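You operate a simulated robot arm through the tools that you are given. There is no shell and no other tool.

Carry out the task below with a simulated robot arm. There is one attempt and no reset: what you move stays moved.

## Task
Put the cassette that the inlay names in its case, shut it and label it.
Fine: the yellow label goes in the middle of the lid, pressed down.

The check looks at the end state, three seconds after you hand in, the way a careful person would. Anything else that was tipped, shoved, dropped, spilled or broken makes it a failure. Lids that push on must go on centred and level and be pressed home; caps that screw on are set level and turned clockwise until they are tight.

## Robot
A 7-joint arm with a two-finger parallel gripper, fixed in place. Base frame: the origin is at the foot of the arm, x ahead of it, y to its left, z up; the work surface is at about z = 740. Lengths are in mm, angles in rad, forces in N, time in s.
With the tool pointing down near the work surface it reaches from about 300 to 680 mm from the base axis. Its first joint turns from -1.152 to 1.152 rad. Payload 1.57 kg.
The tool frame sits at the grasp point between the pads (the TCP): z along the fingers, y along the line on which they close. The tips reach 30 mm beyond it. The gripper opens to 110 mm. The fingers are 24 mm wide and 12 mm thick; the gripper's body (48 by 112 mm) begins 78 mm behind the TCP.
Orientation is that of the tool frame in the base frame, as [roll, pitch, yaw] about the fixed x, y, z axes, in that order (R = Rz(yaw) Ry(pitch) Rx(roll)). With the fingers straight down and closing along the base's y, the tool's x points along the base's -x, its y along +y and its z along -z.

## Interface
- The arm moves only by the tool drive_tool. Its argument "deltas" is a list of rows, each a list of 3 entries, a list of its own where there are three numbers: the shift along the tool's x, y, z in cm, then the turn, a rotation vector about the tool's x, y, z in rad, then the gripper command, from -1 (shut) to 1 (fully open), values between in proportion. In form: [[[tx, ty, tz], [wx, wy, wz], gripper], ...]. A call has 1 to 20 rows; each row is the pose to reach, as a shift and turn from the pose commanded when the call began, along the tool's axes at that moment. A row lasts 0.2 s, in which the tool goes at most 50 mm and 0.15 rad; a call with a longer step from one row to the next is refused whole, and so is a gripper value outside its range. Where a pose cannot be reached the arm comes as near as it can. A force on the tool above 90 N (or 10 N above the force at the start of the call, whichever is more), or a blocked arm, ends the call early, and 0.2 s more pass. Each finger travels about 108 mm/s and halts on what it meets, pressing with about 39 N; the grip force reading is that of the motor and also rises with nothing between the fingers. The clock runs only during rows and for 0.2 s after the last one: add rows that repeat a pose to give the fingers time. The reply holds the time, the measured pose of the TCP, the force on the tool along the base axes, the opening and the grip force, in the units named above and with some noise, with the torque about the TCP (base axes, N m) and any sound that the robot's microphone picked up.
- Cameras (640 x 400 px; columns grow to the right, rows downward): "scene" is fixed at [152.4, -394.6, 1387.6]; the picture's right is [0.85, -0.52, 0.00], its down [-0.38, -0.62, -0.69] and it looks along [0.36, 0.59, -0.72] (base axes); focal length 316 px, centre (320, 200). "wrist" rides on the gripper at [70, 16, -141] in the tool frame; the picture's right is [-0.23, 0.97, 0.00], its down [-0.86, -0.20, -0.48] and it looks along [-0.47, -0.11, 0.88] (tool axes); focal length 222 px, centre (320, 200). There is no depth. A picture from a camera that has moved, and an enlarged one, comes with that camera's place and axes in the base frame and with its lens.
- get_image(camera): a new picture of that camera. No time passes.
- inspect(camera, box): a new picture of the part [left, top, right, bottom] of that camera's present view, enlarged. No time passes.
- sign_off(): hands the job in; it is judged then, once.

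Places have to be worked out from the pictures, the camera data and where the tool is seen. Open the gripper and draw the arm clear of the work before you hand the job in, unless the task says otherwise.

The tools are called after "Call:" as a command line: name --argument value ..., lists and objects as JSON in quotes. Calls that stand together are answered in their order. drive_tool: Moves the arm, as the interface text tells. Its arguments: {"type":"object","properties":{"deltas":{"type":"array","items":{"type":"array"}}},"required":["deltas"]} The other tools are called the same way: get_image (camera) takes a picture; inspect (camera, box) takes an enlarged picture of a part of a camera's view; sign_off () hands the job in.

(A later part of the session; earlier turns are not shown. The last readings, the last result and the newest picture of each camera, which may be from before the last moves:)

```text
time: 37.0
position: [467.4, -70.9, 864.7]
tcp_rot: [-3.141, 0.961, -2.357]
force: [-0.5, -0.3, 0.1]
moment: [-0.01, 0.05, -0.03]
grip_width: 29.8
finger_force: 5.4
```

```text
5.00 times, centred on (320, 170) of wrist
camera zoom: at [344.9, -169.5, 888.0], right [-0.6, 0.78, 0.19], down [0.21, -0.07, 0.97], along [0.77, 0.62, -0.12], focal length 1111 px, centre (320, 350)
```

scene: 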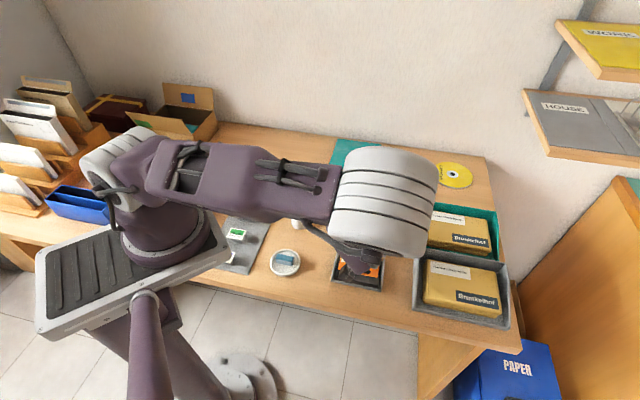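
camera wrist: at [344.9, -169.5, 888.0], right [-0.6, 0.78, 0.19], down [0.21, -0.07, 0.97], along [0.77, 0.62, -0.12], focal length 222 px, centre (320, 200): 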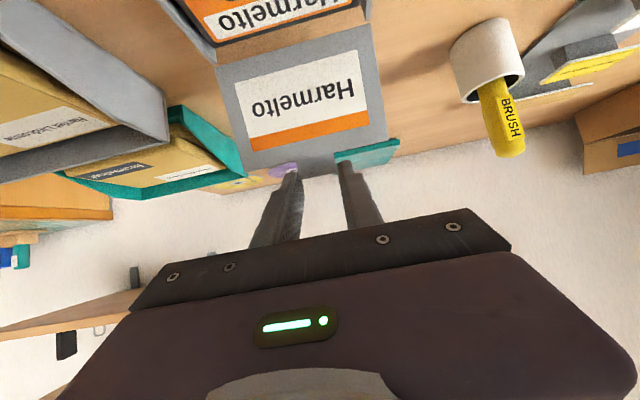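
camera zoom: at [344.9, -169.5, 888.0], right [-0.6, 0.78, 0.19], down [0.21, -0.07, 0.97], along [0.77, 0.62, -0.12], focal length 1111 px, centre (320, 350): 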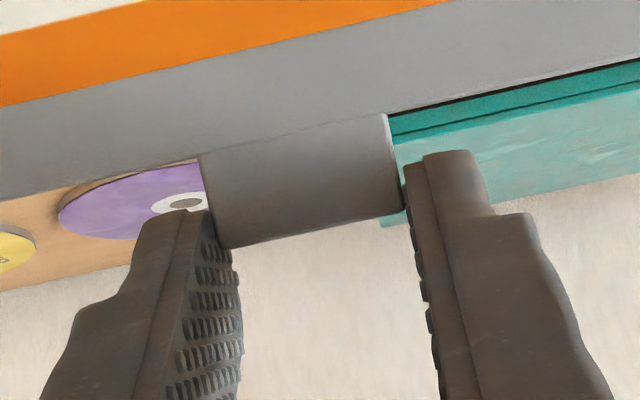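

The tab is still held between the tips. I'll carry on past vertical to about 105°.

Call:
drive_tool --deltas '[[[0.27, 0, -0.72], [0, 0, 0], -0.475], [[0.6, 0, -1.42], [0, 0, 0], -0.475], [[1.0, 0, -2.09], [0, 0, 0], -0.475], [[1.45, 0, -2.72], [0, 0, 0], -0.475], [[1.95, 0, -3.3], [0, 0, 0], -0.475], [[2.5, 0, -3.84], [0, 0, 0], -0.475], [[2.5, 0, -3.84], [0, 0, 0], -0.475]]'

Call:
inspect --camera "wrist" --box '[200, 0, 420, 230]'

Call:
inspect --camera "scene" --box '[300, 190, 420, 310]'

```text
time: 38.6
position: [436.0, -103.3, 866.1]
tcp_rot: [-3.141, 0.963, -2.356]
force: [-1.1, -0.1, 7.5]
moment: [0.12, -0.06, 0.04]
grip_width: 30.0
finger_force: 0.4
```

```text
1.74 times, centred on (310, 115) of wrist
camera zoom: at [313.3, -200.8, 889.5], right [-0.6, 0.78, 0.19], down [0.21, -0.07, 0.98], along [0.77, 0.62, -0.12], focal length 386 px, centre (337, 348)
```

zoom: 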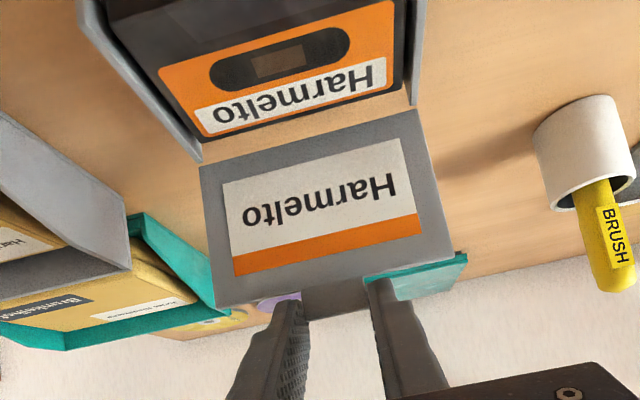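

```text
3.33 times, centred on (360, 250) of scene
camera zoom: at [152.2, -394.5, 1387.6], right [0.85, -0.52, 0.0], down [-0.38, -0.62, -0.69], along [0.36, 0.59, -0.72], focal length 1054 px, centre (187, 33)
```

zoom: 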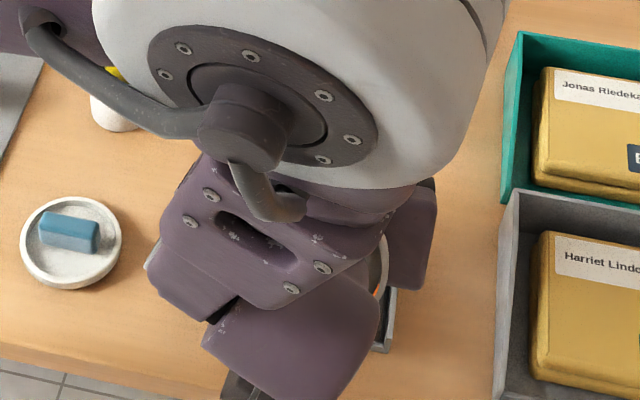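

The lid is just past vertical (about 95°), but my arc pressed slightly inward (7.5 N up) and slid the tray about 3 mm. I'll use the re-measured hinge position to correct the arc and follow the lid down toward 125°.

Call:
drive_tool --deltas '[[[0.2, 0, 0.0], [0, 0, 0], -0.475], [[0.43, 0, -0.26], [0, 0, 0], -0.475], [[1.0, 0, -0.79], [0, 0, 0], -0.475], [[1.61, 0, -1.26], [0, 0, 0], -0.475], [[2.27, 0, -1.68], [0, 0, 0], -0.475], [[2.27, 0, -1.68], [0, 0, 0], -0.475]]'

Call:
inspect --camera "wrist" --box '[200, 0, 420, 230]'

```text
time: 40.0
position: [415.9, -122.4, 856.3]
tcp_rot: [3.142, 0.957, -2.359]
force: [-0.1, -0.1, -0.9]
moment: [-0.01, 0.08, 0.02]
grip_width: 30.1
finger_force: 5.2
```

```text
1.74 times, centred on (310, 115) of wrist
camera zoom: at [293.4, -220.8, 879.6], right [-0.6, 0.78, 0.19], down [0.21, -0.07, 0.97], along [0.77, 0.62, -0.12], focal length 386 px, centre (337, 348)
```

zoom: 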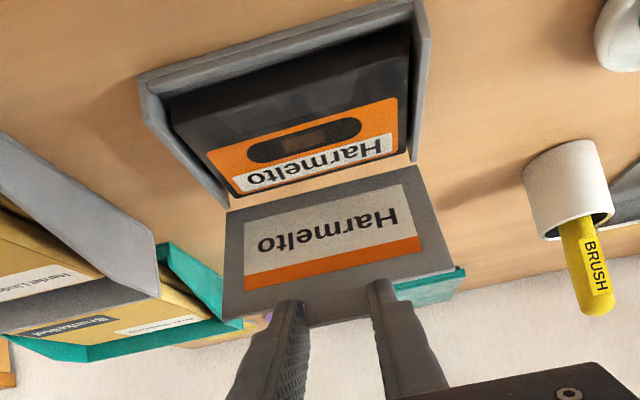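

Forces are back to zero and the lid is at about 115°, following nicely. I'll continue to follow it down toward 145°.

Call:
drive_tool --deltas '[[[0.57, 0, -0.19], [0, 0, 0], -0.475], [[1.29, 0, -0.48], [0, 0, 0], -0.475], [[2.03, 0, -0.72], [0, 0, 0], -0.475], [[2.78, 0, -0.88], [0, 0, 0], -0.475], [[3.55, 0, -0.99], [0, 0, 0], -0.475], [[4.33, 0, -1.02], [0, 0, 0], -0.475], [[4.33, 0, -1.02], [0, 0, 0], -0.475]]'

Call:
get_image --camera "wrist"

Call:
inspect --camera "wrist" --box '[200, 0, 420, 230]'

Call:
get_image --camera "scene"

```text
time: 41.6
position: [392.9, -144.9, 826.6]
tcp_rot: [3.142, 0.959, -2.357]
force: [0.9, 1.2, 0.3]
moment: [-0.01, -0.02, 0.01]
grip_width: 29.8
finger_force: 0.0
```

```text
taken
camera wrist: at [270.3, -243.4, 850.3], right [-0.6, 0.78, 0.19], down [0.21, -0.07, 0.97], along [0.77, 0.62, -0.12], focal length 222 px, centre (320, 200)
```

wrist: 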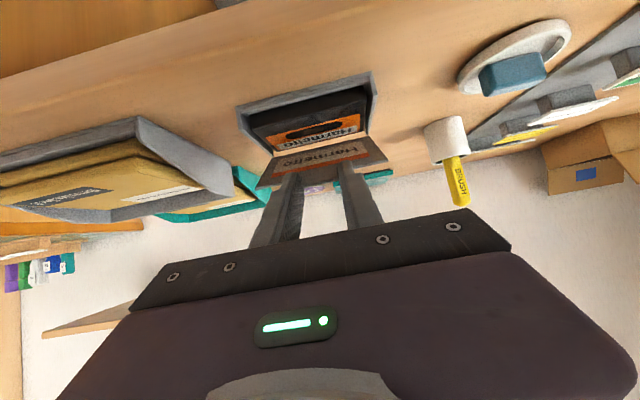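

```text
1.74 times, centred on (310, 115) of wrist
camera zoom: at [270.3, -243.4, 850.3], right [-0.6, 0.78, 0.19], down [0.21, -0.07, 0.97], along [0.77, 0.62, -0.12], focal length 386 px, centre (337, 348)
```

zoom: 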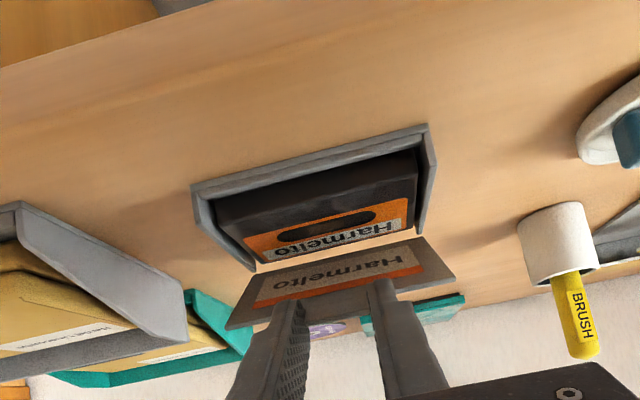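

```text
taken
```

scene: 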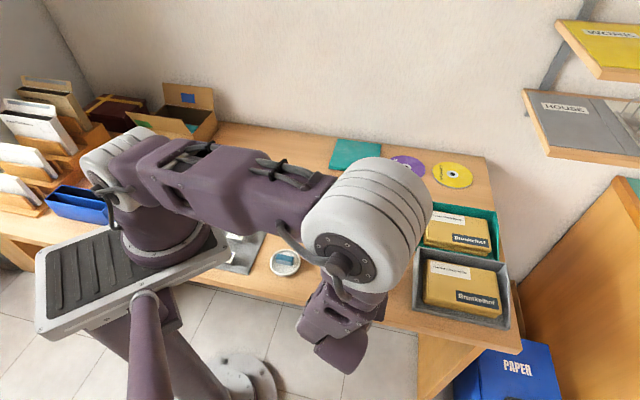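

The lid is at about 145° with no forces. I'll follow it further, to around 165°, before letting go.

Call:
drive_tool --deltas '[[[0.43, 0, 0.01], [0, 0, 0], -0.475], [[0.86, 0, 0.03], [0, 0, 0], -0.475], [[1.25, 0, 0.09], [0, 0, 0], -0.475], [[1.63, 0, 0.14], [0, 0, 0], -0.475], [[2.0, 0, 0.22], [0, 0, 0], -0.475], [[2.38, 0, 0.3], [0, 0, 0], -0.475], [[2.75, 0, 0.41], [0, 0, 0], -0.475], [[2.75, 0, 0.41], [0, 0, 0], -0.475]]'

Call:
inspect --camera "wrist" --box '[200, 80, 420, 230]'

Call:
get_image --camera "scene"

```text
time: 43.4
position: [383.3, -154.6, 801.7]
tcp_rot: [3.141, 0.96, -2.357]
force: [-0.4, -0.3, -1.3]
moment: [-0.06, 0.06, 0.04]
grip_width: 29.6
finger_force: 5.4
```

```text
2.67 times, centred on (310, 155) of wrist
camera zoom: at [261.1, -253.0, 825.5], right [-0.6, 0.78, 0.19], down [0.21, -0.07, 0.97], along [0.77, 0.62, -0.12], focal length 592 px, centre (347, 320)
```

zoom: 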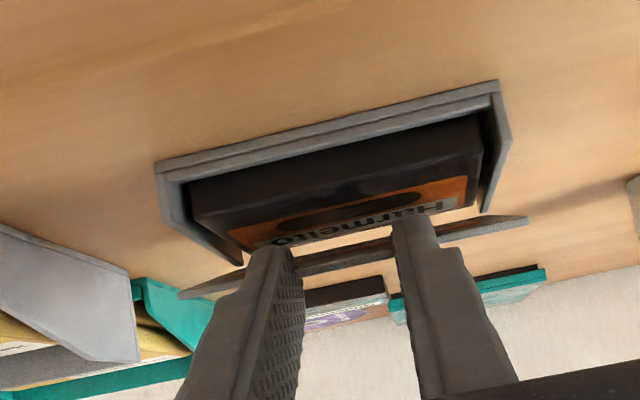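

```text
taken
```

scene: 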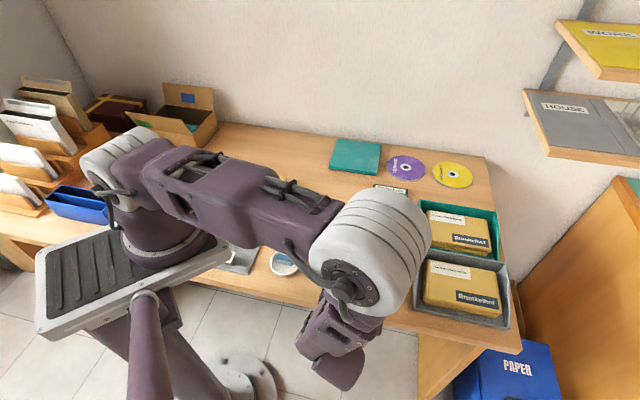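

The lid is now nearly closed (about 160°) and the tab is only about 27 mm above its closed position. I'll open the fingers just enough to free the tab and let it drop the rest.

Call:
drive_tool --deltas '[[[0, 0, 0], [0, 0, 0], -0.3], [[0, 0, 0], [0, 0, 0], -0.2], [[0, 0, 0], [0, 0, 0], -0.2], [[0, 0, 0], [0, 0, 0], -0.2]]'

Call:
inspect --camera "wrist" --box '[200, 80, 420, 230]'

```text
time: 44.4
position: [384.3, -153.7, 802.1]
tcp_rot: [3.141, 0.961, -2.356]
force: [1.0, -0.1, -0.2]
moment: [-0.01, -0.01, 0.0]
grip_width: 43.8
finger_force: 0.0
```

```text
2.67 times, centred on (310, 155) of wrist
camera zoom: at [261.3, -252.8, 825.6], right [-0.6, 0.78, 0.19], down [0.21, -0.07, 0.97], along [0.77, 0.62, -0.12], focal length 592 px, centre (347, 320)
```

zoom: 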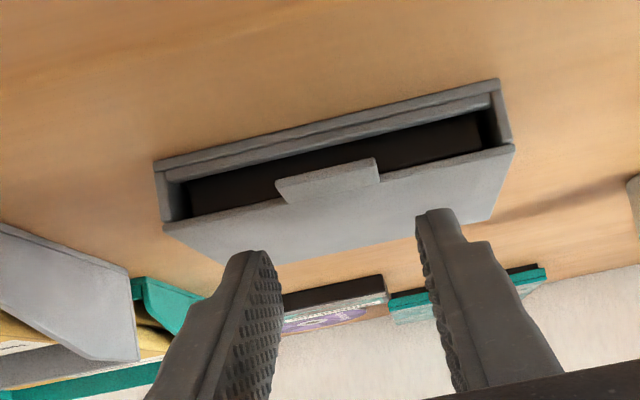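

The lid has dropped shut on the tray. I'll back the fingers out, rise, and bring the tool back to vertical above the case for a look.

Call:
drive_tool --deltas '[[[0, 0, -2.5], [0, 0, 0], -0.2], [[0, 0, -5.0], [0, 0, 0], -0.2], [[-3.3, 0, -7.3], [0, 0, 0], -0.2], [[-6.5, 0, -9.6], [0, 0, 0], -0.2], [[-9.8, 0, -11.9], [0, 0, 0], -0.2], [[-11.28, 0, -9.78], [0, 0.137, 0], -0.2], [[-12.76, 0, -7.65], [0, 0.274, 0], -0.2], [[-14.24, 0, -5.53], [0, 0.411, 0], -0.2], [[-15.72, 0, -3.4], [0, 0.549, 0], -0.2], [[-17.2, 0, -1.28], [0, 0.686, 0], -0.2], [[-18.68, 0, 0.85], [0, 0.823, 0], -0.2], [[-20.16, 0, 2.97], [0, 0.96, 0], -0.2], [[-20.16, 0, 2.97], [0, 0.96, 0], -0.2]]'

Call:
get_image --camera "wrist"

Call:
inspect --camera "wrist" --box '[230, 20, 410, 160]'

Call:
inspect --camera "scene" --box '[320, 225, 400, 295]'

```text
time: 47.2
position: [482.1, -53.3, 950.2]
tcp_rot: [-3.141, -0.001, -2.356]
force: [-1.1, 0.0, 0.4]
moment: [-0.01, -0.02, 0.01]
grip_width: 44.2
finger_force: 0.1
```

```text
taken
camera wrist: at [422.1, -90.8, 1092.0], right [-0.53, 0.85, 0.0], down [0.75, 0.46, 0.48], along [0.41, 0.25, -0.88], focal length 222 px, centre (320, 200)
```

wrist: 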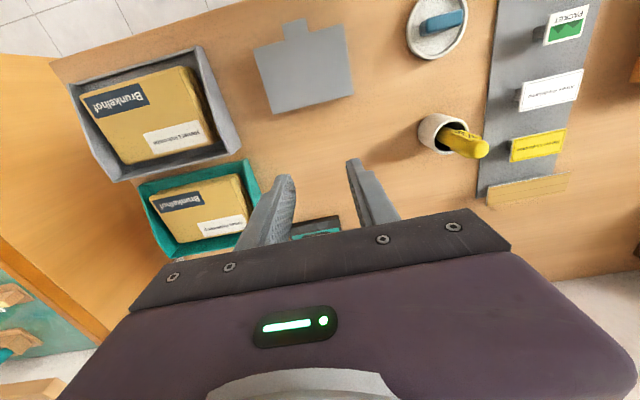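

```text
2.86 times, centred on (320, 90) of wrist
camera zoom: at [422.1, -90.8, 1092.0], right [-0.53, 0.85, 0.0], down [0.75, 0.46, 0.48], along [0.41, 0.25, -0.88], focal length 635 px, centre (320, 514)
```

zoom: 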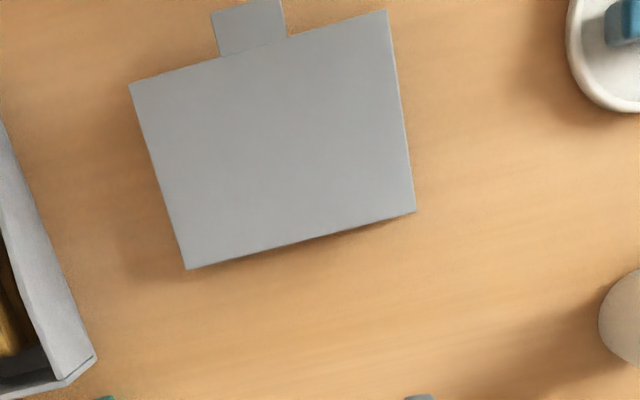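

```text
5.71 times, centred on (360, 260) of scene
camera zoom: at [152.4, -394.5, 1387.6], right [0.85, -0.52, 0.0], down [-0.38, -0.62, -0.69], along [0.36, 0.59, -0.72], focal length 1807 px, centre (91, -143)
```

zoom: 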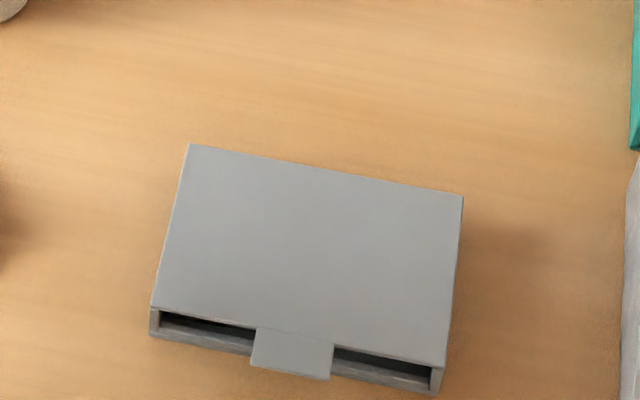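

The lid appears to lie flat on the side walls. I'll zoom in on the front corners to check for any gap.

Call:
inspect --camera "scene" --box '[330, 265, 360, 290]'

Call:
inspect --camera "scene" --box '[365, 275, 395, 300]'

Call:
inspect --camera "scene" --box '[225, 165, 305, 225]'

Call:
inspect --camera "wrist" --box '[480, 60, 600, 210]'

```text
16.00 times, centred on (345, 278) of scene
camera zoom: at [152.4, -394.5, 1387.6], right [0.85, -0.52, 0.0], down [-0.38, -0.62, -0.69], along [0.36, 0.59, -0.72], focal length 5059 px, centre (-80, -1040)
```

zoom: 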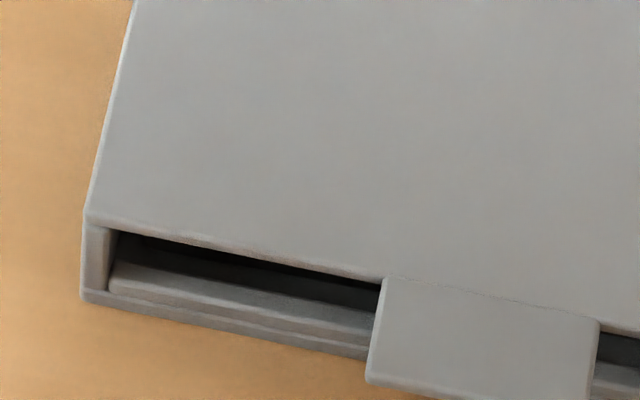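

```text
16.00 times, centred on (380, 288) of scene
camera zoom: at [152.4, -394.5, 1387.6], right [0.85, -0.52, 0.0], down [-0.38, -0.62, -0.69], along [0.36, 0.59, -0.72], focal length 5059 px, centre (-640, -1200)
```

zoom: 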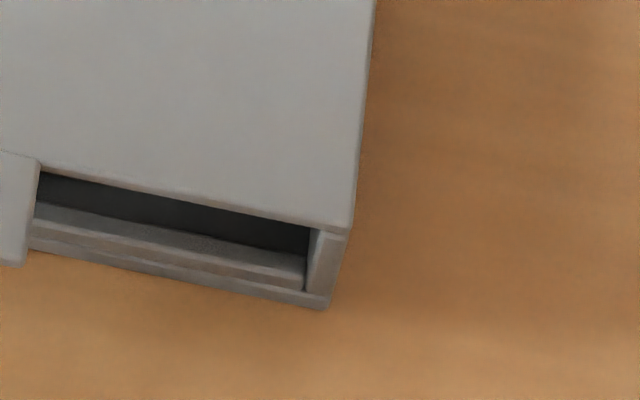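

```text
6.67 times, centred on (265, 195) of scene
camera zoom: at [152.4, -394.5, 1387.6], right [0.85, -0.52, 0.0], down [-0.38, -0.62, -0.69], along [0.36, 0.59, -0.72], focal length 2108 px, centre (687, 233)
```

zoom: 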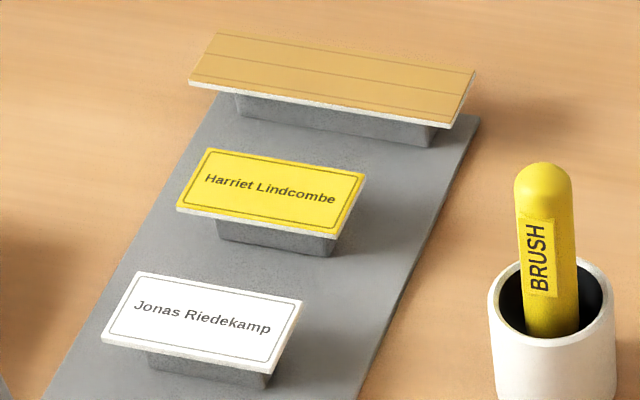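

```text
2.67 times, centred on (540, 135) of wrist
camera zoom: at [422.1, -90.8, 1092.0], right [-0.53, 0.85, 0.0], down [0.75, 0.46, 0.48], along [0.41, 0.25, -0.88], focal length 592 px, centre (-267, 373)
```

zoom: 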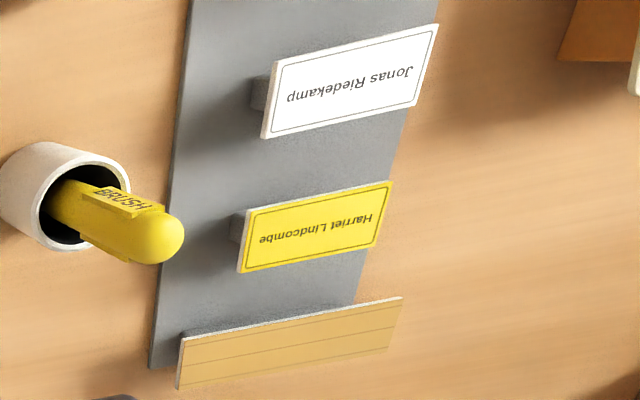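

The lid is shut, resting evenly on both side walls. Next I'll move the camera over the yellow label to measure it, staying high above the brush.

Call:
drive_tool --deltas '[[[-2, 3.6, 0], [0, 0, 0], 0.2], [[-4, 7.2, 0], [0, 0, 0], 0.6], [[-6, 10.8, 0], [0, 0, 0], 0.64], [[-8, 14.4, 0], [0, 0, 0], 0.64], [[-10, 18.0, 0], [0, 0, 0], 0.64], [[-12, 21.6, 0], [0, 0, 0], 0.64], [[-14, 25.2, 0], [0, 0, 0], 0.64], [[-16, 28.8, 0], [0, 0, 0], 0.64], [[-16, 28.8, 0], [0, 0, 0], 0.64], [[-16, 28.8, 0], [0, 0, 0], 0.64]]'

Call:
get_image --camera "wrist"

Call:
inspect --camera "wrist" --box '[240, 40, 400, 140]'

```text
time: 49.4
position: [392.0, 260.8, 950.2]
tcp_rot: [-3.141, 0.0, -2.354]
force: [0.2, 0.5, 0.2]
moment: [0.0, 0.02, -0.07]
grip_width: 90.2
finger_force: 0.1
```

```text
taken
camera wrist: at [330.5, 223.7, 1090.7], right [-0.53, 0.85, 0.0], down [0.75, 0.46, 0.48], along [0.41, 0.25, -0.88], focal length 222 px, centre (320, 200)
```

wrist: 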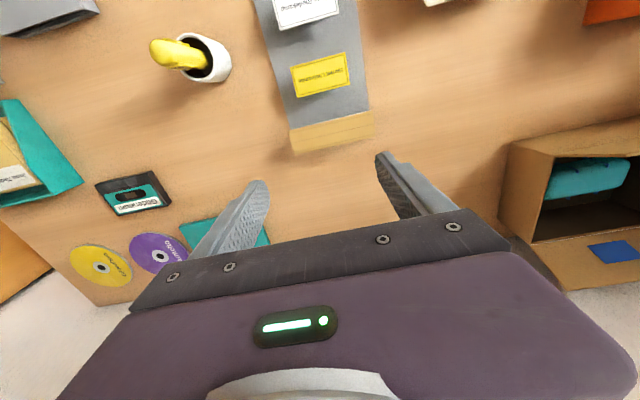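

```text
4.00 times, centred on (320, 90) of wrist
camera zoom: at [330.5, 223.7, 1090.7], right [-0.53, 0.85, 0.0], down [0.75, 0.46, 0.48], along [0.41, 0.25, -0.88], focal length 888 px, centre (320, 640)
```

zoom: 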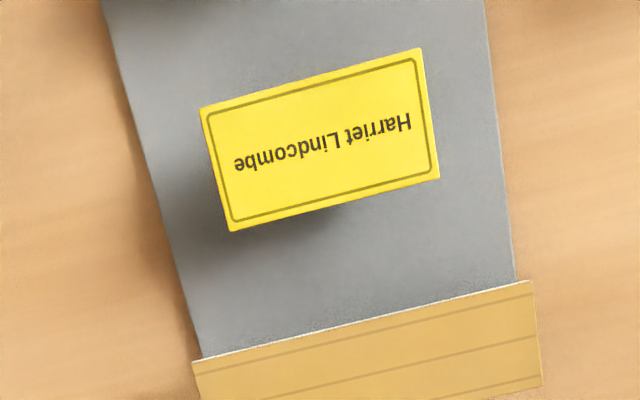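

The yellow label measures 70 × 36 mm with its top at z≈769, aligned with the tool and centred at tool (73.6,17.3). I'll move above it with the gripper 90 mm open and descend to a check height.

Call:
drive_tool --deltas '[[[3.7, 0.9, 0], [0, 0, 0], 0.64], [[7.36, 1.73, 0], [0, 0, 0], 0.64], [[7.36, 1.73, 4], [0, 0, 0], 0.64], [[7.36, 1.73, 8], [0, 0, 0], 0.64], [[7.36, 1.73, 11], [0, 0, 0], 0.64], [[7.36, 1.73, 13], [0, 0, 0], 0.64], [[7.36, 1.73, 13], [0, 0, 0], 0.64]]'

Call:
get_image --camera "wrist"

Call:
inspect --camera "wrist" --box '[240, 100, 400, 220]'

Call:
inspect --camera "scene" --box '[210, 130, 310, 220]'

```text
time: 51.0
position: [327.3, 223.1, 820.7]
tcp_rot: [3.141, -0.001, -2.356]
force: [0.1, -0.2, -0.2]
moment: [0.01, 0.0, 0.02]
grip_width: 90.4
finger_force: 0.1
out of reach, approached as far as the arm can: row 4
```

```text
taken
camera wrist: at [266.0, 184.0, 960.3], right [-0.53, 0.85, 0.0], down [0.75, 0.46, 0.48], along [0.41, 0.25, -0.88], focal length 222 px, centre (320, 200)
```

wrist: 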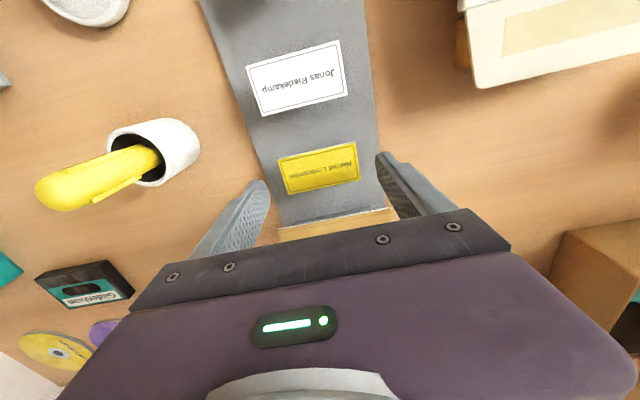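

```text
3.33 times, centred on (320, 160) of wrist
camera zoom: at [266.0, 184.0, 960.3], right [-0.53, 0.85, 0.0], down [0.75, 0.46, 0.48], along [0.41, 0.25, -0.88], focal length 740 px, centre (320, 333)
```

zoom: 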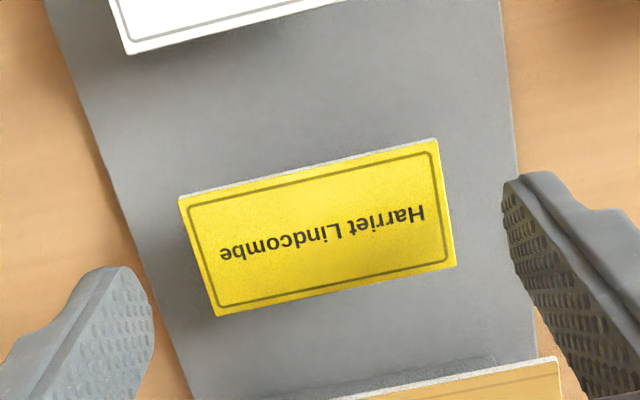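

```text
4.44 times, centred on (260, 175) of scene
camera zoom: at [152.4, -394.6, 1387.6], right [0.85, -0.52, 0.0], down [-0.38, -0.61, -0.69], along [0.36, 0.59, -0.72], focal length 1405 px, centre (587, 311)
```

zoom: 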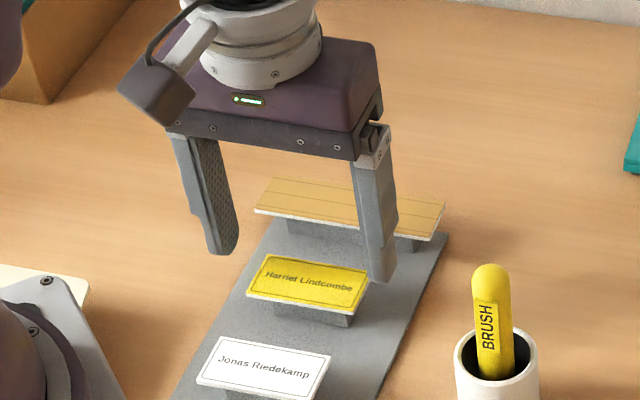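

The label is centred in y and 1.5 mm off in x. I'll zoom in to get its thickness and height before descending.

Call:
inspect --camera "wrist" --box '[280, 140, 310, 165]'

Call:
inspect --camera "scene" --box '[245, 180, 275, 205]'

Call:
inspect --camera "scene" --box '[265, 185, 295, 210]'

```text
16.00 times, centred on (295, 152) of wrist
camera zoom: at [266.0, 184.0, 960.3], right [-0.53, 0.85, 0.0], down [0.75, 0.46, 0.48], along [0.41, 0.25, -0.88], focal length 3554 px, centre (720, 960)
```

zoom: 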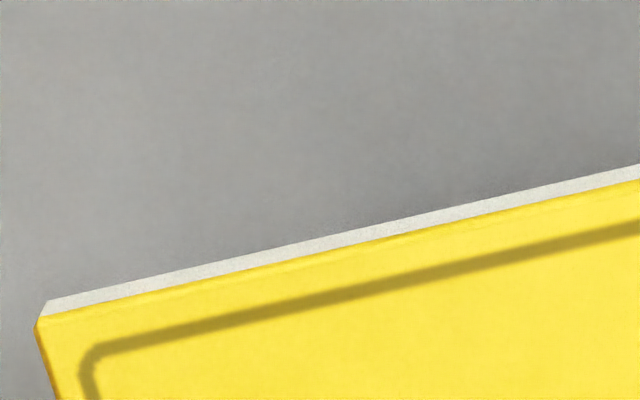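

```text
16.00 times, centred on (260, 192) of scene
camera zoom: at [152.4, -394.6, 1387.6], right [0.85, -0.52, 0.0], down [-0.38, -0.61, -0.69], along [0.36, 0.59, -0.72], focal length 5059 px, centre (1280, 320)
```

zoom: 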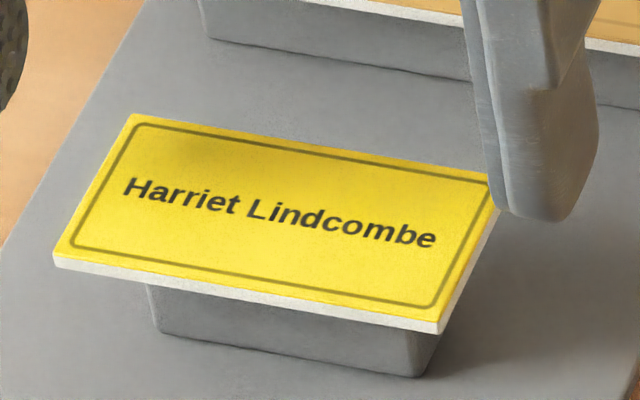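

```text
16.00 times, centred on (280, 198) of scene
camera zoom: at [152.4, -394.6, 1387.6], right [0.85, -0.52, 0.0], down [-0.38, -0.61, -0.69], along [0.36, 0.59, -0.72], focal length 5059 px, centre (960, 240)
```

zoom: 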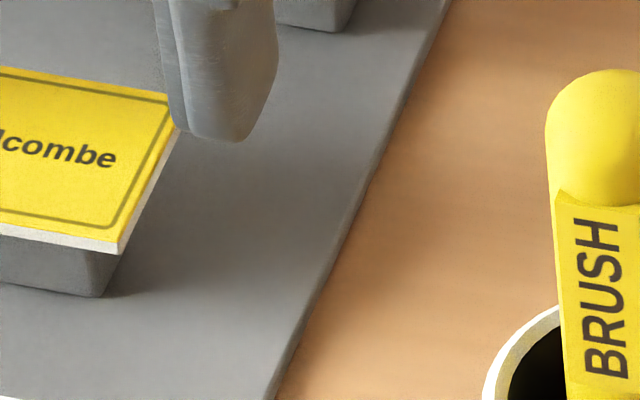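

The label is about 2.7 mm thick with roughly 10 mm of overhang at each end of its block. I'll descend so the tips end about 4–5 mm below the label's underside.

Call:
drive_tool --deltas '[[[-0.15, 0, 0.8], [0, 0, 0], 0.64], [[-0.15, 0, 1.6], [0, 0, 0], 0.64], [[-0.15, 0, 2.4], [0, 0, 0], 0.64], [[-0.15, 0, 2.85], [0, 0, 0], 0.64], [[-0.15, 0, 2.85], [0, 0, 0], 0.64]]'

Call:
inspect --camera "wrist" --box '[240, 110, 400, 230]'

Call:
inspect --camera "scene" --box '[235, 165, 305, 215]'

```text
time: 52.2
position: [329.7, 222.4, 791.7]
tcp_rot: [-3.141, 0.0, -2.357]
force: [-0.2, -1.4, 0.4]
moment: [-0.03, 0.0, 0.02]
grip_width: 90.5
finger_force: 0.0
```

```text
3.33 times, centred on (320, 170) of wrist
camera zoom: at [268.2, 185.9, 931.9], right [-0.53, 0.85, 0.0], down [0.75, 0.46, 0.48], along [0.41, 0.25, -0.88], focal length 740 px, centre (320, 300)
```

zoom: 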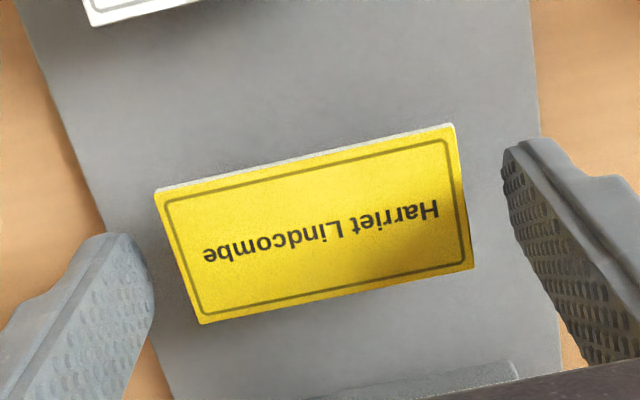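

```text
8.00 times, centred on (270, 190) of scene
camera zoom: at [152.4, -394.6, 1387.6], right [0.85, -0.52, 0.0], down [-0.38, -0.62, -0.69], along [0.36, 0.59, -0.72], focal length 2530 px, centre (720, 280)
```

zoom: 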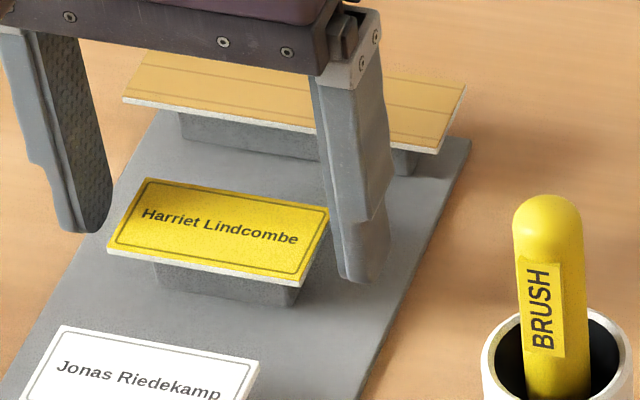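

The fingers straddle the label symmetrically. I'll close on its ends with a moderate grip.

Call:
drive_tool --deltas '[[[0, 0, 0], [0, 0, 0], 0.45], [[0, 0, 0], [0, 0, 0], 0.32], [[0, 0, 0], [0, 0, 0], 0.25], [[0, 0, 0], [0, 0, 0], 0.2], [[0, 0, 0], [0, 0, 0], 0.2]]'

Call:
inspect --camera "wrist" --box '[240, 110, 400, 230]'

Call:
inspect --camera "scene" --box '[235, 165, 305, 215]'

```text
time: 53.4
position: [328.8, 224.1, 791.5]
tcp_rot: [-3.14, -0.002, -2.355]
force: [0.3, 0.1, -0.6]
moment: [0.0, -0.01, 0.01]
grip_width: 67.3
finger_force: 38.6
```

```text
3.33 times, centred on (320, 170) of wrist
camera zoom: at [268.2, 185.9, 932.0], right [-0.53, 0.85, 0.0], down [0.75, 0.46, 0.48], along [0.41, 0.25, -0.88], focal length 740 px, centre (320, 300)
```

zoom: 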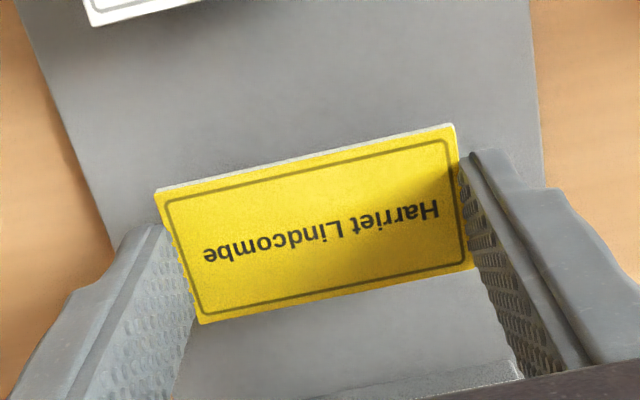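

```text
8.00 times, centred on (270, 190) of scene
camera zoom: at [152.4, -394.6, 1387.6], right [0.85, -0.52, 0.0], down [-0.38, -0.62, -0.69], along [0.36, 0.59, -0.72], focal length 2530 px, centre (720, 280)
```

zoom: 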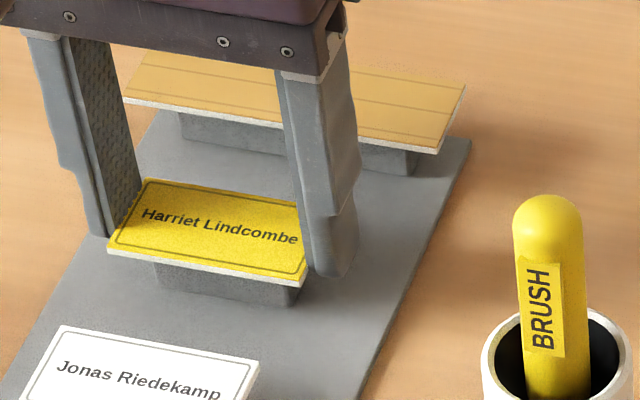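

The label is gripped (about 38 N). I'll lift it slowly and check that it comes up level.

Call:
drive_tool --deltas '[[[0, 0, -0.2], [0, 0, 0], 0.2], [[0, 0, -0.5], [0, 0, 0], 0.2], [[0, 0, -1.0], [0, 0, 0], 0.2], [[0, 0, -1.8], [0, 0, 0], 0.2], [[0, 0, -3.0], [0, 0, 0], 0.2], [[0, 0, -3.0], [0, 0, 0], 0.2]]'

Call:
inspect --camera "wrist" --box '[240, 110, 400, 230]'

Call:
inspect --camera "scene" --box '[225, 145, 305, 215]'

```text
time: 54.8
position: [328.4, 222.6, 820.8]
tcp_rot: [3.139, -0.001, -2.357]
force: [0.7, -0.1, -0.5]
moment: [0.01, -0.03, -0.01]
grip_width: 67.9
finger_force: 39.6
```

```text
3.33 times, centred on (320, 170) of wrist
camera zoom: at [267.4, 185.1, 961.9], right [-0.53, 0.85, 0.0], down [0.75, 0.46, 0.48], along [0.41, 0.25, -0.88], focal length 740 px, centre (320, 300)
```

zoom: 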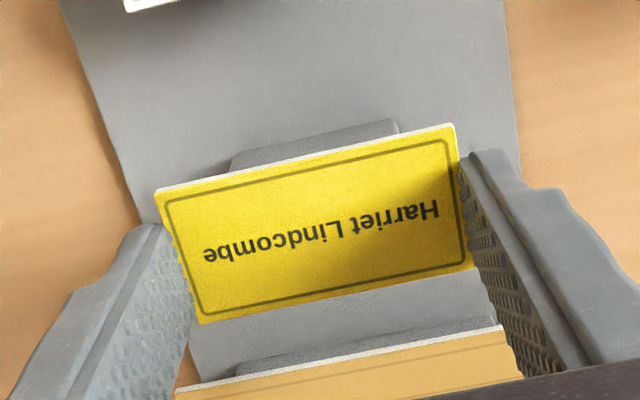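

```text
5.71 times, centred on (265, 180) of scene
camera zoom: at [152.4, -394.6, 1387.6], right [0.85, -0.52, 0.0], down [-0.38, -0.62, -0.69], along [0.36, 0.59, -0.72], focal length 1807 px, centre (634, 314)
```

zoom: 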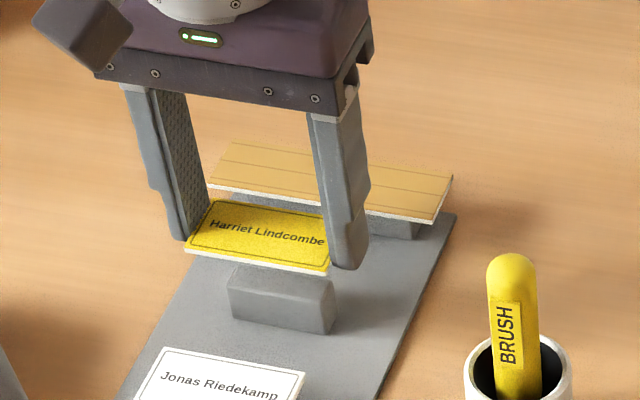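

The label is held level, with the tips about 4 mm below its underside. I'll raise it well above the brush (top at z≈864) and carry it over the lid centre at (425.8,-110.7).

Call:
drive_tool --deltas '[[[0, 0, -2.5], [0, 0, 0], 0.2], [[0, 0, -5.5], [0, 0, 0], 0.2], [[0, 0, -9.0], [0, 0, 0], 0.2], [[0, 0, -12.9], [0, 0, 0], 0.2], [[1.0, -1.8, -12.9], [0, 0, 0], 0.2], [[3.0, -5.5, -12.9], [0, 0, 0], 0.2], [[5.0, -9.2, -12.9], [0, 0, 0], 0.2], [[7.0, -12.8, -12.9], [0, 0, 0], 0.2], [[9.0, -16.5, -12.9], [0, 0, 0], 0.2], [[11.0, -20.2, -12.9], [0, 0, 0], 0.2], [[13.0, -23.8, -12.9], [0, 0, 0], 0.2], [[15.0, -27.5, -12.9], [0, 0, 0], 0.2], [[16.3, -29.9, -12.9], [0, 0, 0], 0.2], [[16.65, -30.5, -12.9], [0, 0, 0], 0.2], [[16.65, -30.5, -12.9], [0, 0, 0], 0.2]]'

Call:
get_image --camera "wrist"

Call:
inspect --camera "wrist" --box '[220, 60, 420, 230]'

```text
time: 58.0
position: [426.9, -112.6, 951.3]
tcp_rot: [3.141, 0.0, -2.355]
force: [-0.6, 0.2, -0.2]
moment: [-0.02, -0.01, 0.01]
grip_width: 67.6
finger_force: 39.2
```

```text
taken
camera wrist: at [365.6, -149.4, 1092.2], right [-0.53, 0.85, 0.0], down [0.75, 0.46, 0.48], along [0.41, 0.25, -0.88], focal length 222 px, centre (320, 200)
```

wrist: 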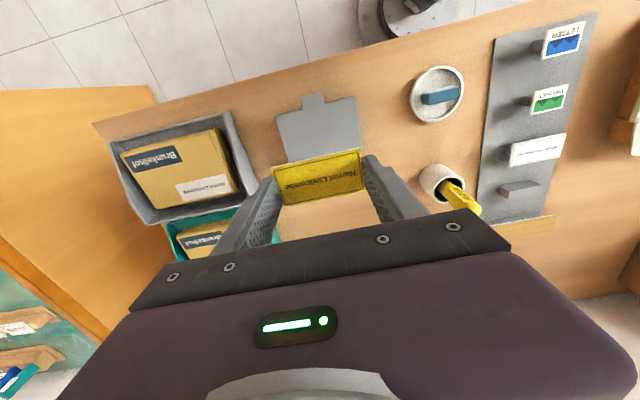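

```text
2.35 times, centred on (320, 145) of wrist
camera zoom: at [365.6, -149.4, 1092.2], right [-0.53, 0.85, 0.0], down [0.75, 0.46, 0.48], along [0.41, 0.25, -0.88], focal length 523 px, centre (320, 329)
```

zoom: 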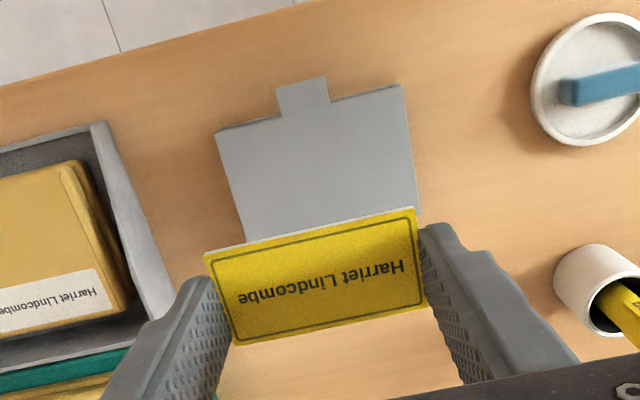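

The lid's front corners are visible: the lid centre is about 1.6 mm toward tool +y of the label. I'll correct this while descending to just above the case and measure again.

Call:
drive_tool --deltas '[[[0, 0.05, 3], [0, 0, 0], 0.2], [[0, 0.1, 6.5], [0, 0, 0], 0.2], [[0, 0.16, 10], [0, 0, 0], 0.2], [[0, 0.16, 12.5], [0, 0, 0], 0.2], [[0, 0.16, 13.5], [0, 0, 0], 0.2], [[0, 0.16, 13.5], [0, 0, 0], 0.2]]'

Call:
inspect --camera "wrist" --box '[220, 80, 420, 230]'

Call:
inspect --camera "scene" --box '[320, 210, 400, 295]'

```text
time: 59.4
position: [424.5, -108.7, 815.1]
tcp_rot: [3.141, 0.0, -2.355]
force: [0.0, -0.4, -0.8]
moment: [-0.02, -0.01, -0.02]
grip_width: 67.7
finger_force: 38.9
```

```text
2.67 times, centred on (320, 155) of wrist
camera zoom: at [363.8, -145.9, 956.6], right [-0.53, 0.85, 0.0], down [0.75, 0.46, 0.48], along [0.41, 0.25, -0.88], focal length 592 px, centre (320, 320)
```

zoom: 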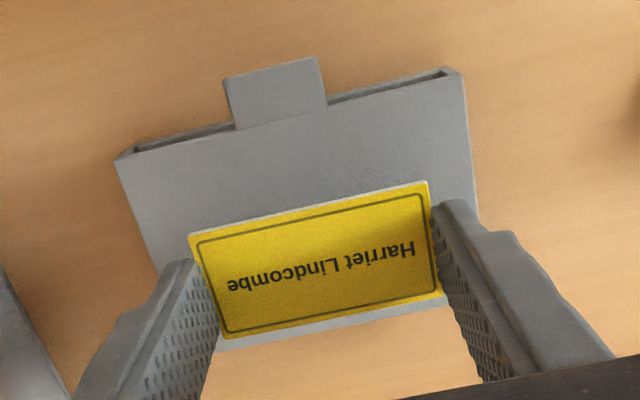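

```text
4.71 times, centred on (360, 252) of scene
camera zoom: at [152.4, -394.6, 1387.6], right [0.85, -0.52, 0.0], down [-0.38, -0.62, -0.69], along [0.36, 0.59, -0.72], focal length 1488 px, centre (132, -47)
```

zoom: 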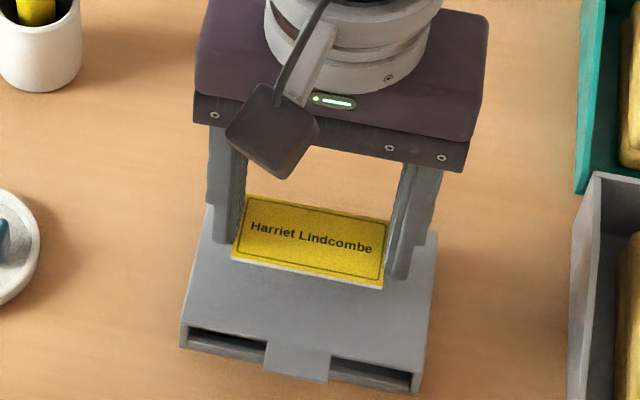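

Up close, the lid centre is at tool (0.95,-2.95) against the label's (0.7,-0.1), since the arm drifted on the way down. I'll shift 2.85 mm in -y and lower a little more.

Call:
drive_tool --deltas '[[[0.02, -0.15, 0.3], [0, 0, 0], 0.2], [[0.02, -0.28, 0.8], [0, 0, 0], 0.2], [[0.02, -0.28, 1.2], [0, 0, 0], 0.2], [[0.02, -0.28, 1.2], [0, 0, 0], 0.2]]'

Call:
inspect --camera "wrist" --box '[220, 80, 420, 230]'

Call:
inspect --camera "scene" --box '[330, 230, 400, 295]'

```text
time: 60.4
position: [427.7, -111.1, 804.3]
tcp_rot: [3.141, -0.001, -2.356]
force: [-0.2, -0.3, 0.0]
moment: [0.02, 0.01, 0.02]
grip_width: 67.7
finger_force: 38.8
```

```text
2.67 times, centred on (320, 155) of wrist
camera zoom: at [366.3, -149.4, 944.2], right [-0.53, 0.85, 0.0], down [0.75, 0.46, 0.48], along [0.41, 0.25, -0.88], focal length 592 px, centre (320, 320)
```

zoom: 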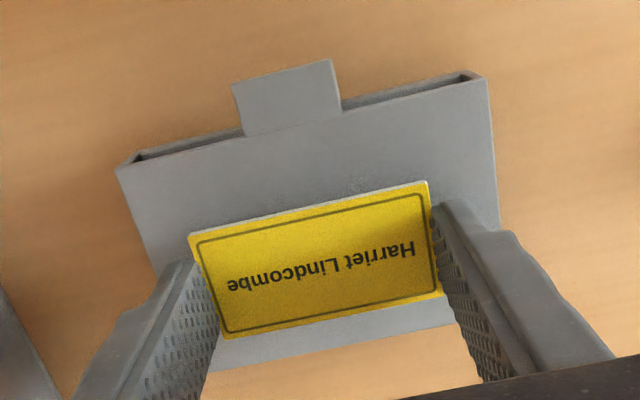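

```text
6.15 times, centred on (365, 262) of scene
camera zoom: at [152.4, -394.6, 1387.6], right [0.85, -0.52, 0.0], down [-0.38, -0.62, -0.69], along [0.36, 0.59, -0.72], focal length 1946 px, centre (43, -185)
```

zoom: 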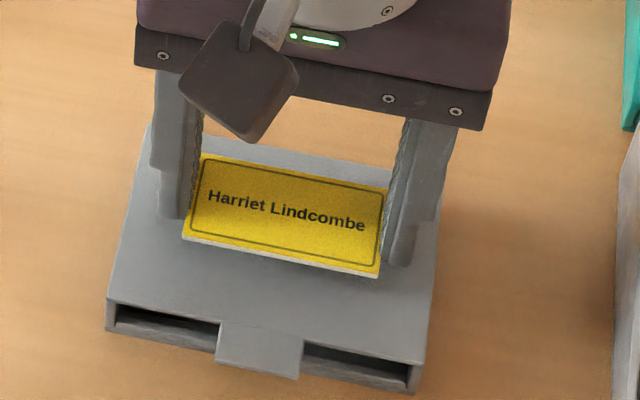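

The arm moved a bit more than commanded, so it may still be settling. I'll hold for a second and measure again.

Call:
drive_tool --deltas '[[[0, 0, 0], [0, 0, 0], 0.2], [[0, 0, 0], [0, 0, 0], 0.2], [[0, 0, 0], [0, 0, 0], 0.2], [[0, 0, 0], [0, 0, 0], 0.2], [[0, 0, 0], [0, 0, 0], 0.2]]'

Call:
inspect --camera "wrist" --box '[250, 80, 400, 180]'

Call:
inspect --camera "wrist" --box '[250, 150, 400, 220]'

```text
time: 61.6
position: [428.1, -111.8, 803.4]
tcp_rot: [3.141, 0.0, -2.357]
force: [0.0, -0.5, -0.2]
moment: [0.02, -0.01, -0.02]
grip_width: 67.7
finger_force: 39.3
```

```text
4.00 times, centred on (325, 130) of wrist
camera zoom: at [366.2, -149.4, 944.3], right [-0.53, 0.85, 0.0], down [0.75, 0.46, 0.48], along [0.41, 0.25, -0.88], focal length 888 px, centre (300, 480)
```

zoom: 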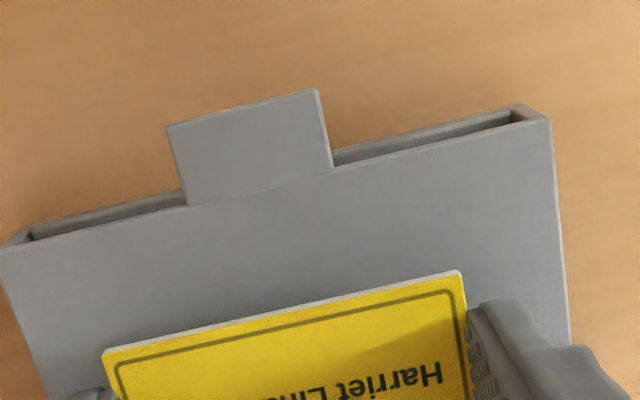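

```text
4.27 times, centred on (325, 185) of wrist
camera zoom: at [366.2, -149.4, 944.3], right [-0.53, 0.85, 0.0], down [0.75, 0.46, 0.48], along [0.41, 0.25, -0.88], focal length 948 px, centre (299, 264)
```

zoom: 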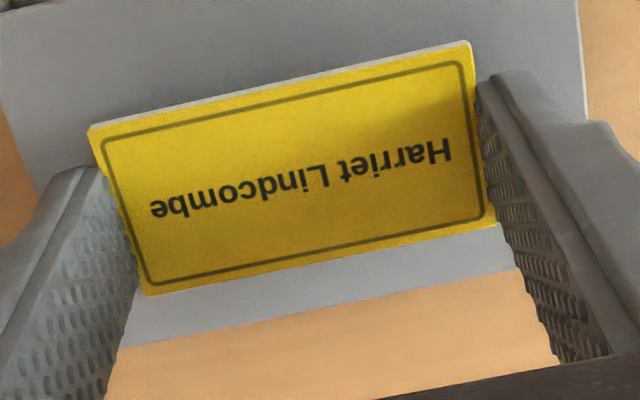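

The arm is steady. The lid centre is about 1 mm toward +y of the label, so I'll correct that and come down to just above the lid.

Call:
drive_tool --deltas '[[[-0.04, 0.09, 0.3], [0, 0, 0], 0.2], [[-0.04, 0.09, 0.7], [0, 0, 0], 0.2], [[-0.04, 0.09, 0.95], [0, 0, 0], 0.2], [[-0.04, 0.09, 0.95], [0, 0, 0], 0.2]]'

Call:
inspect --camera "wrist" --box '[230, 80, 410, 230]'

Call:
inspect --camera "scene" --box '[330, 235, 400, 295]'

```text
time: 62.6
position: [426.2, -110.4, 794.2]
tcp_rot: [3.141, 0.0, -2.355]
force: [-3.2, 3.3, 20.7]
moment: [0.31, 0.07, -0.06]
grip_width: 67.5
finger_force: 38.6
```

```text
2.67 times, centred on (320, 155) of wrist
camera zoom: at [365.4, -148.5, 934.8], right [-0.53, 0.85, 0.0], down [0.75, 0.46, 0.48], along [0.41, 0.25, -0.88], focal length 592 px, centre (320, 320)
```

zoom: 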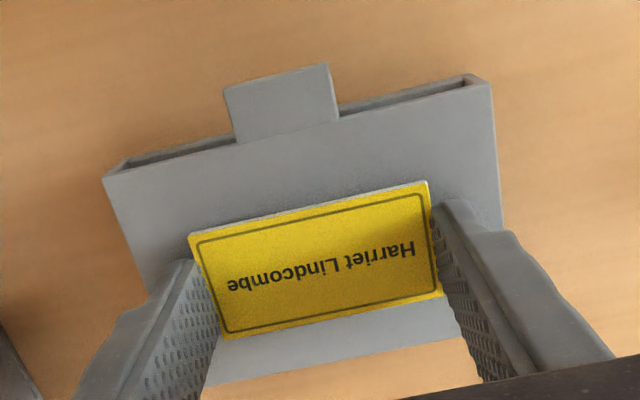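

```text
6.67 times, centred on (365, 265) of scene
camera zoom: at [152.0, -394.4, 1387.7], right [0.85, -0.52, 0.0], down [-0.38, -0.62, -0.69], along [0.36, 0.59, -0.72], focal length 2108 px, centre (20, -233)
```

zoom: 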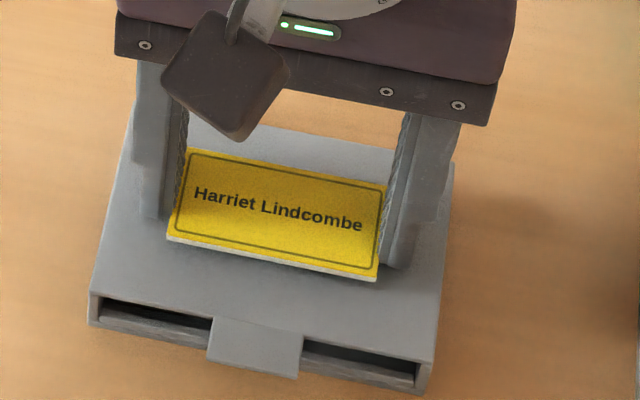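

The tips touch the lid (21 N) with the label centred within about 0.5 mm in both directions. I'll ease up 1.2 mm to unload the tips, check the force and then release.

Call:
drive_tool --deltas '[[[0, 0, -0.06], [0, 0, 0], 0.2], [[0, 0, -0.13], [0, 0, 0], 0.2], [[0, 0, -0.13], [0, 0, 0], 0.2]]'

Call:
inspect --camera "wrist" --box '[230, 80, 410, 230]'

```text
time: 63.4
position: [426.0, -110.5, 796.9]
tcp_rot: [-3.141, -0.001, -2.356]
force: [0.0, -0.1, -0.2]
moment: [0.01, 0.0, 0.03]
grip_width: 67.7
finger_force: 38.7
```

```text
2.67 times, centred on (320, 155) of wrist
camera zoom: at [365.5, -148.6, 936.4], right [-0.53, 0.85, 0.0], down [0.75, 0.46, 0.48], along [0.41, 0.25, -0.88], focal length 592 px, centre (320, 320)
```

zoom: 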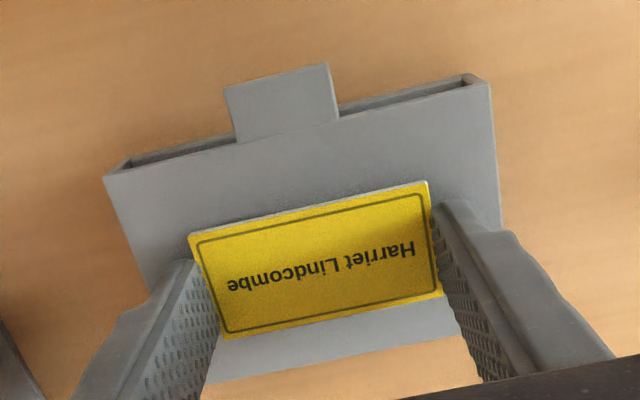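

No contact now. I'll lower 0.8 mm to shorten the drop and open the fingers to release the label.

Call:
drive_tool --deltas '[[[0, 0, 0.08], [0, 0, 0], 0.2], [[0, 0, 0.08], [0, 0, 0], 0.2], [[0, 0, 0.08], [0, 0, 0], 0.5], [[0, 0, 0.08], [0, 0, 0], 0.5], [[0, 0, 0.08], [0, 0, 0], 0.5]]'

Call:
inspect --camera "wrist" --box '[230, 80, 410, 230]'

Call:
inspect --camera "scene" --box '[330, 235, 400, 295]'

```text
time: 64.6
position: [426.8, -110.8, 794.8]
tcp_rot: [-3.141, -0.001, -2.357]
force: [0.3, -0.2, -0.3]
moment: [-0.02, -0.02, 0.02]
grip_width: 82.7
finger_force: 0.0
```

```text
2.67 times, centred on (320, 155) of wrist
camera zoom: at [365.7, -148.4, 935.5], right [-0.53, 0.85, 0.0], down [0.75, 0.46, 0.48], along [0.41, 0.25, -0.88], focal length 592 px, centre (320, 320)
```

zoom: 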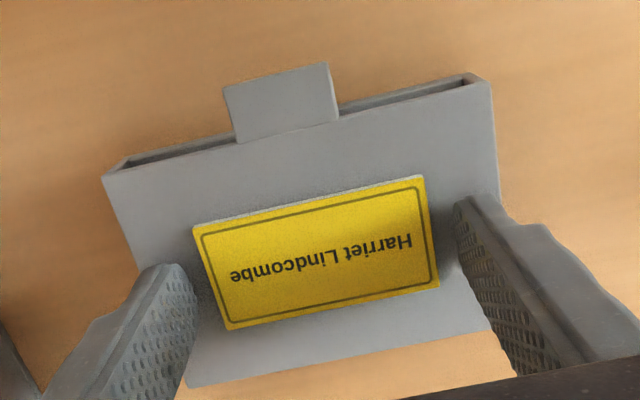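

```text
6.67 times, centred on (365, 265) of scene
camera zoom: at [152.4, -394.6, 1387.6], right [0.85, -0.52, 0.0], down [-0.38, -0.62, -0.69], along [0.36, 0.59, -0.72], focal length 2108 px, centre (20, -233)
```

zoom: 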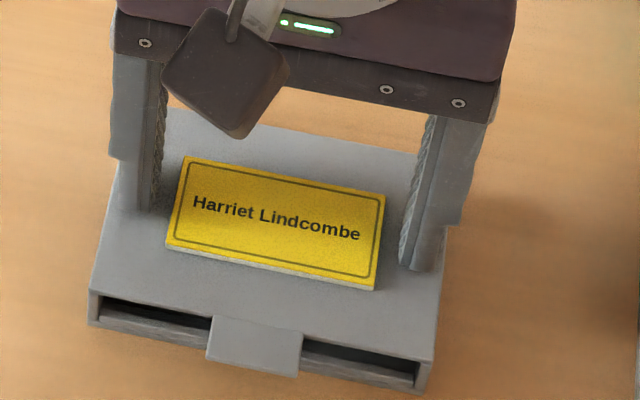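

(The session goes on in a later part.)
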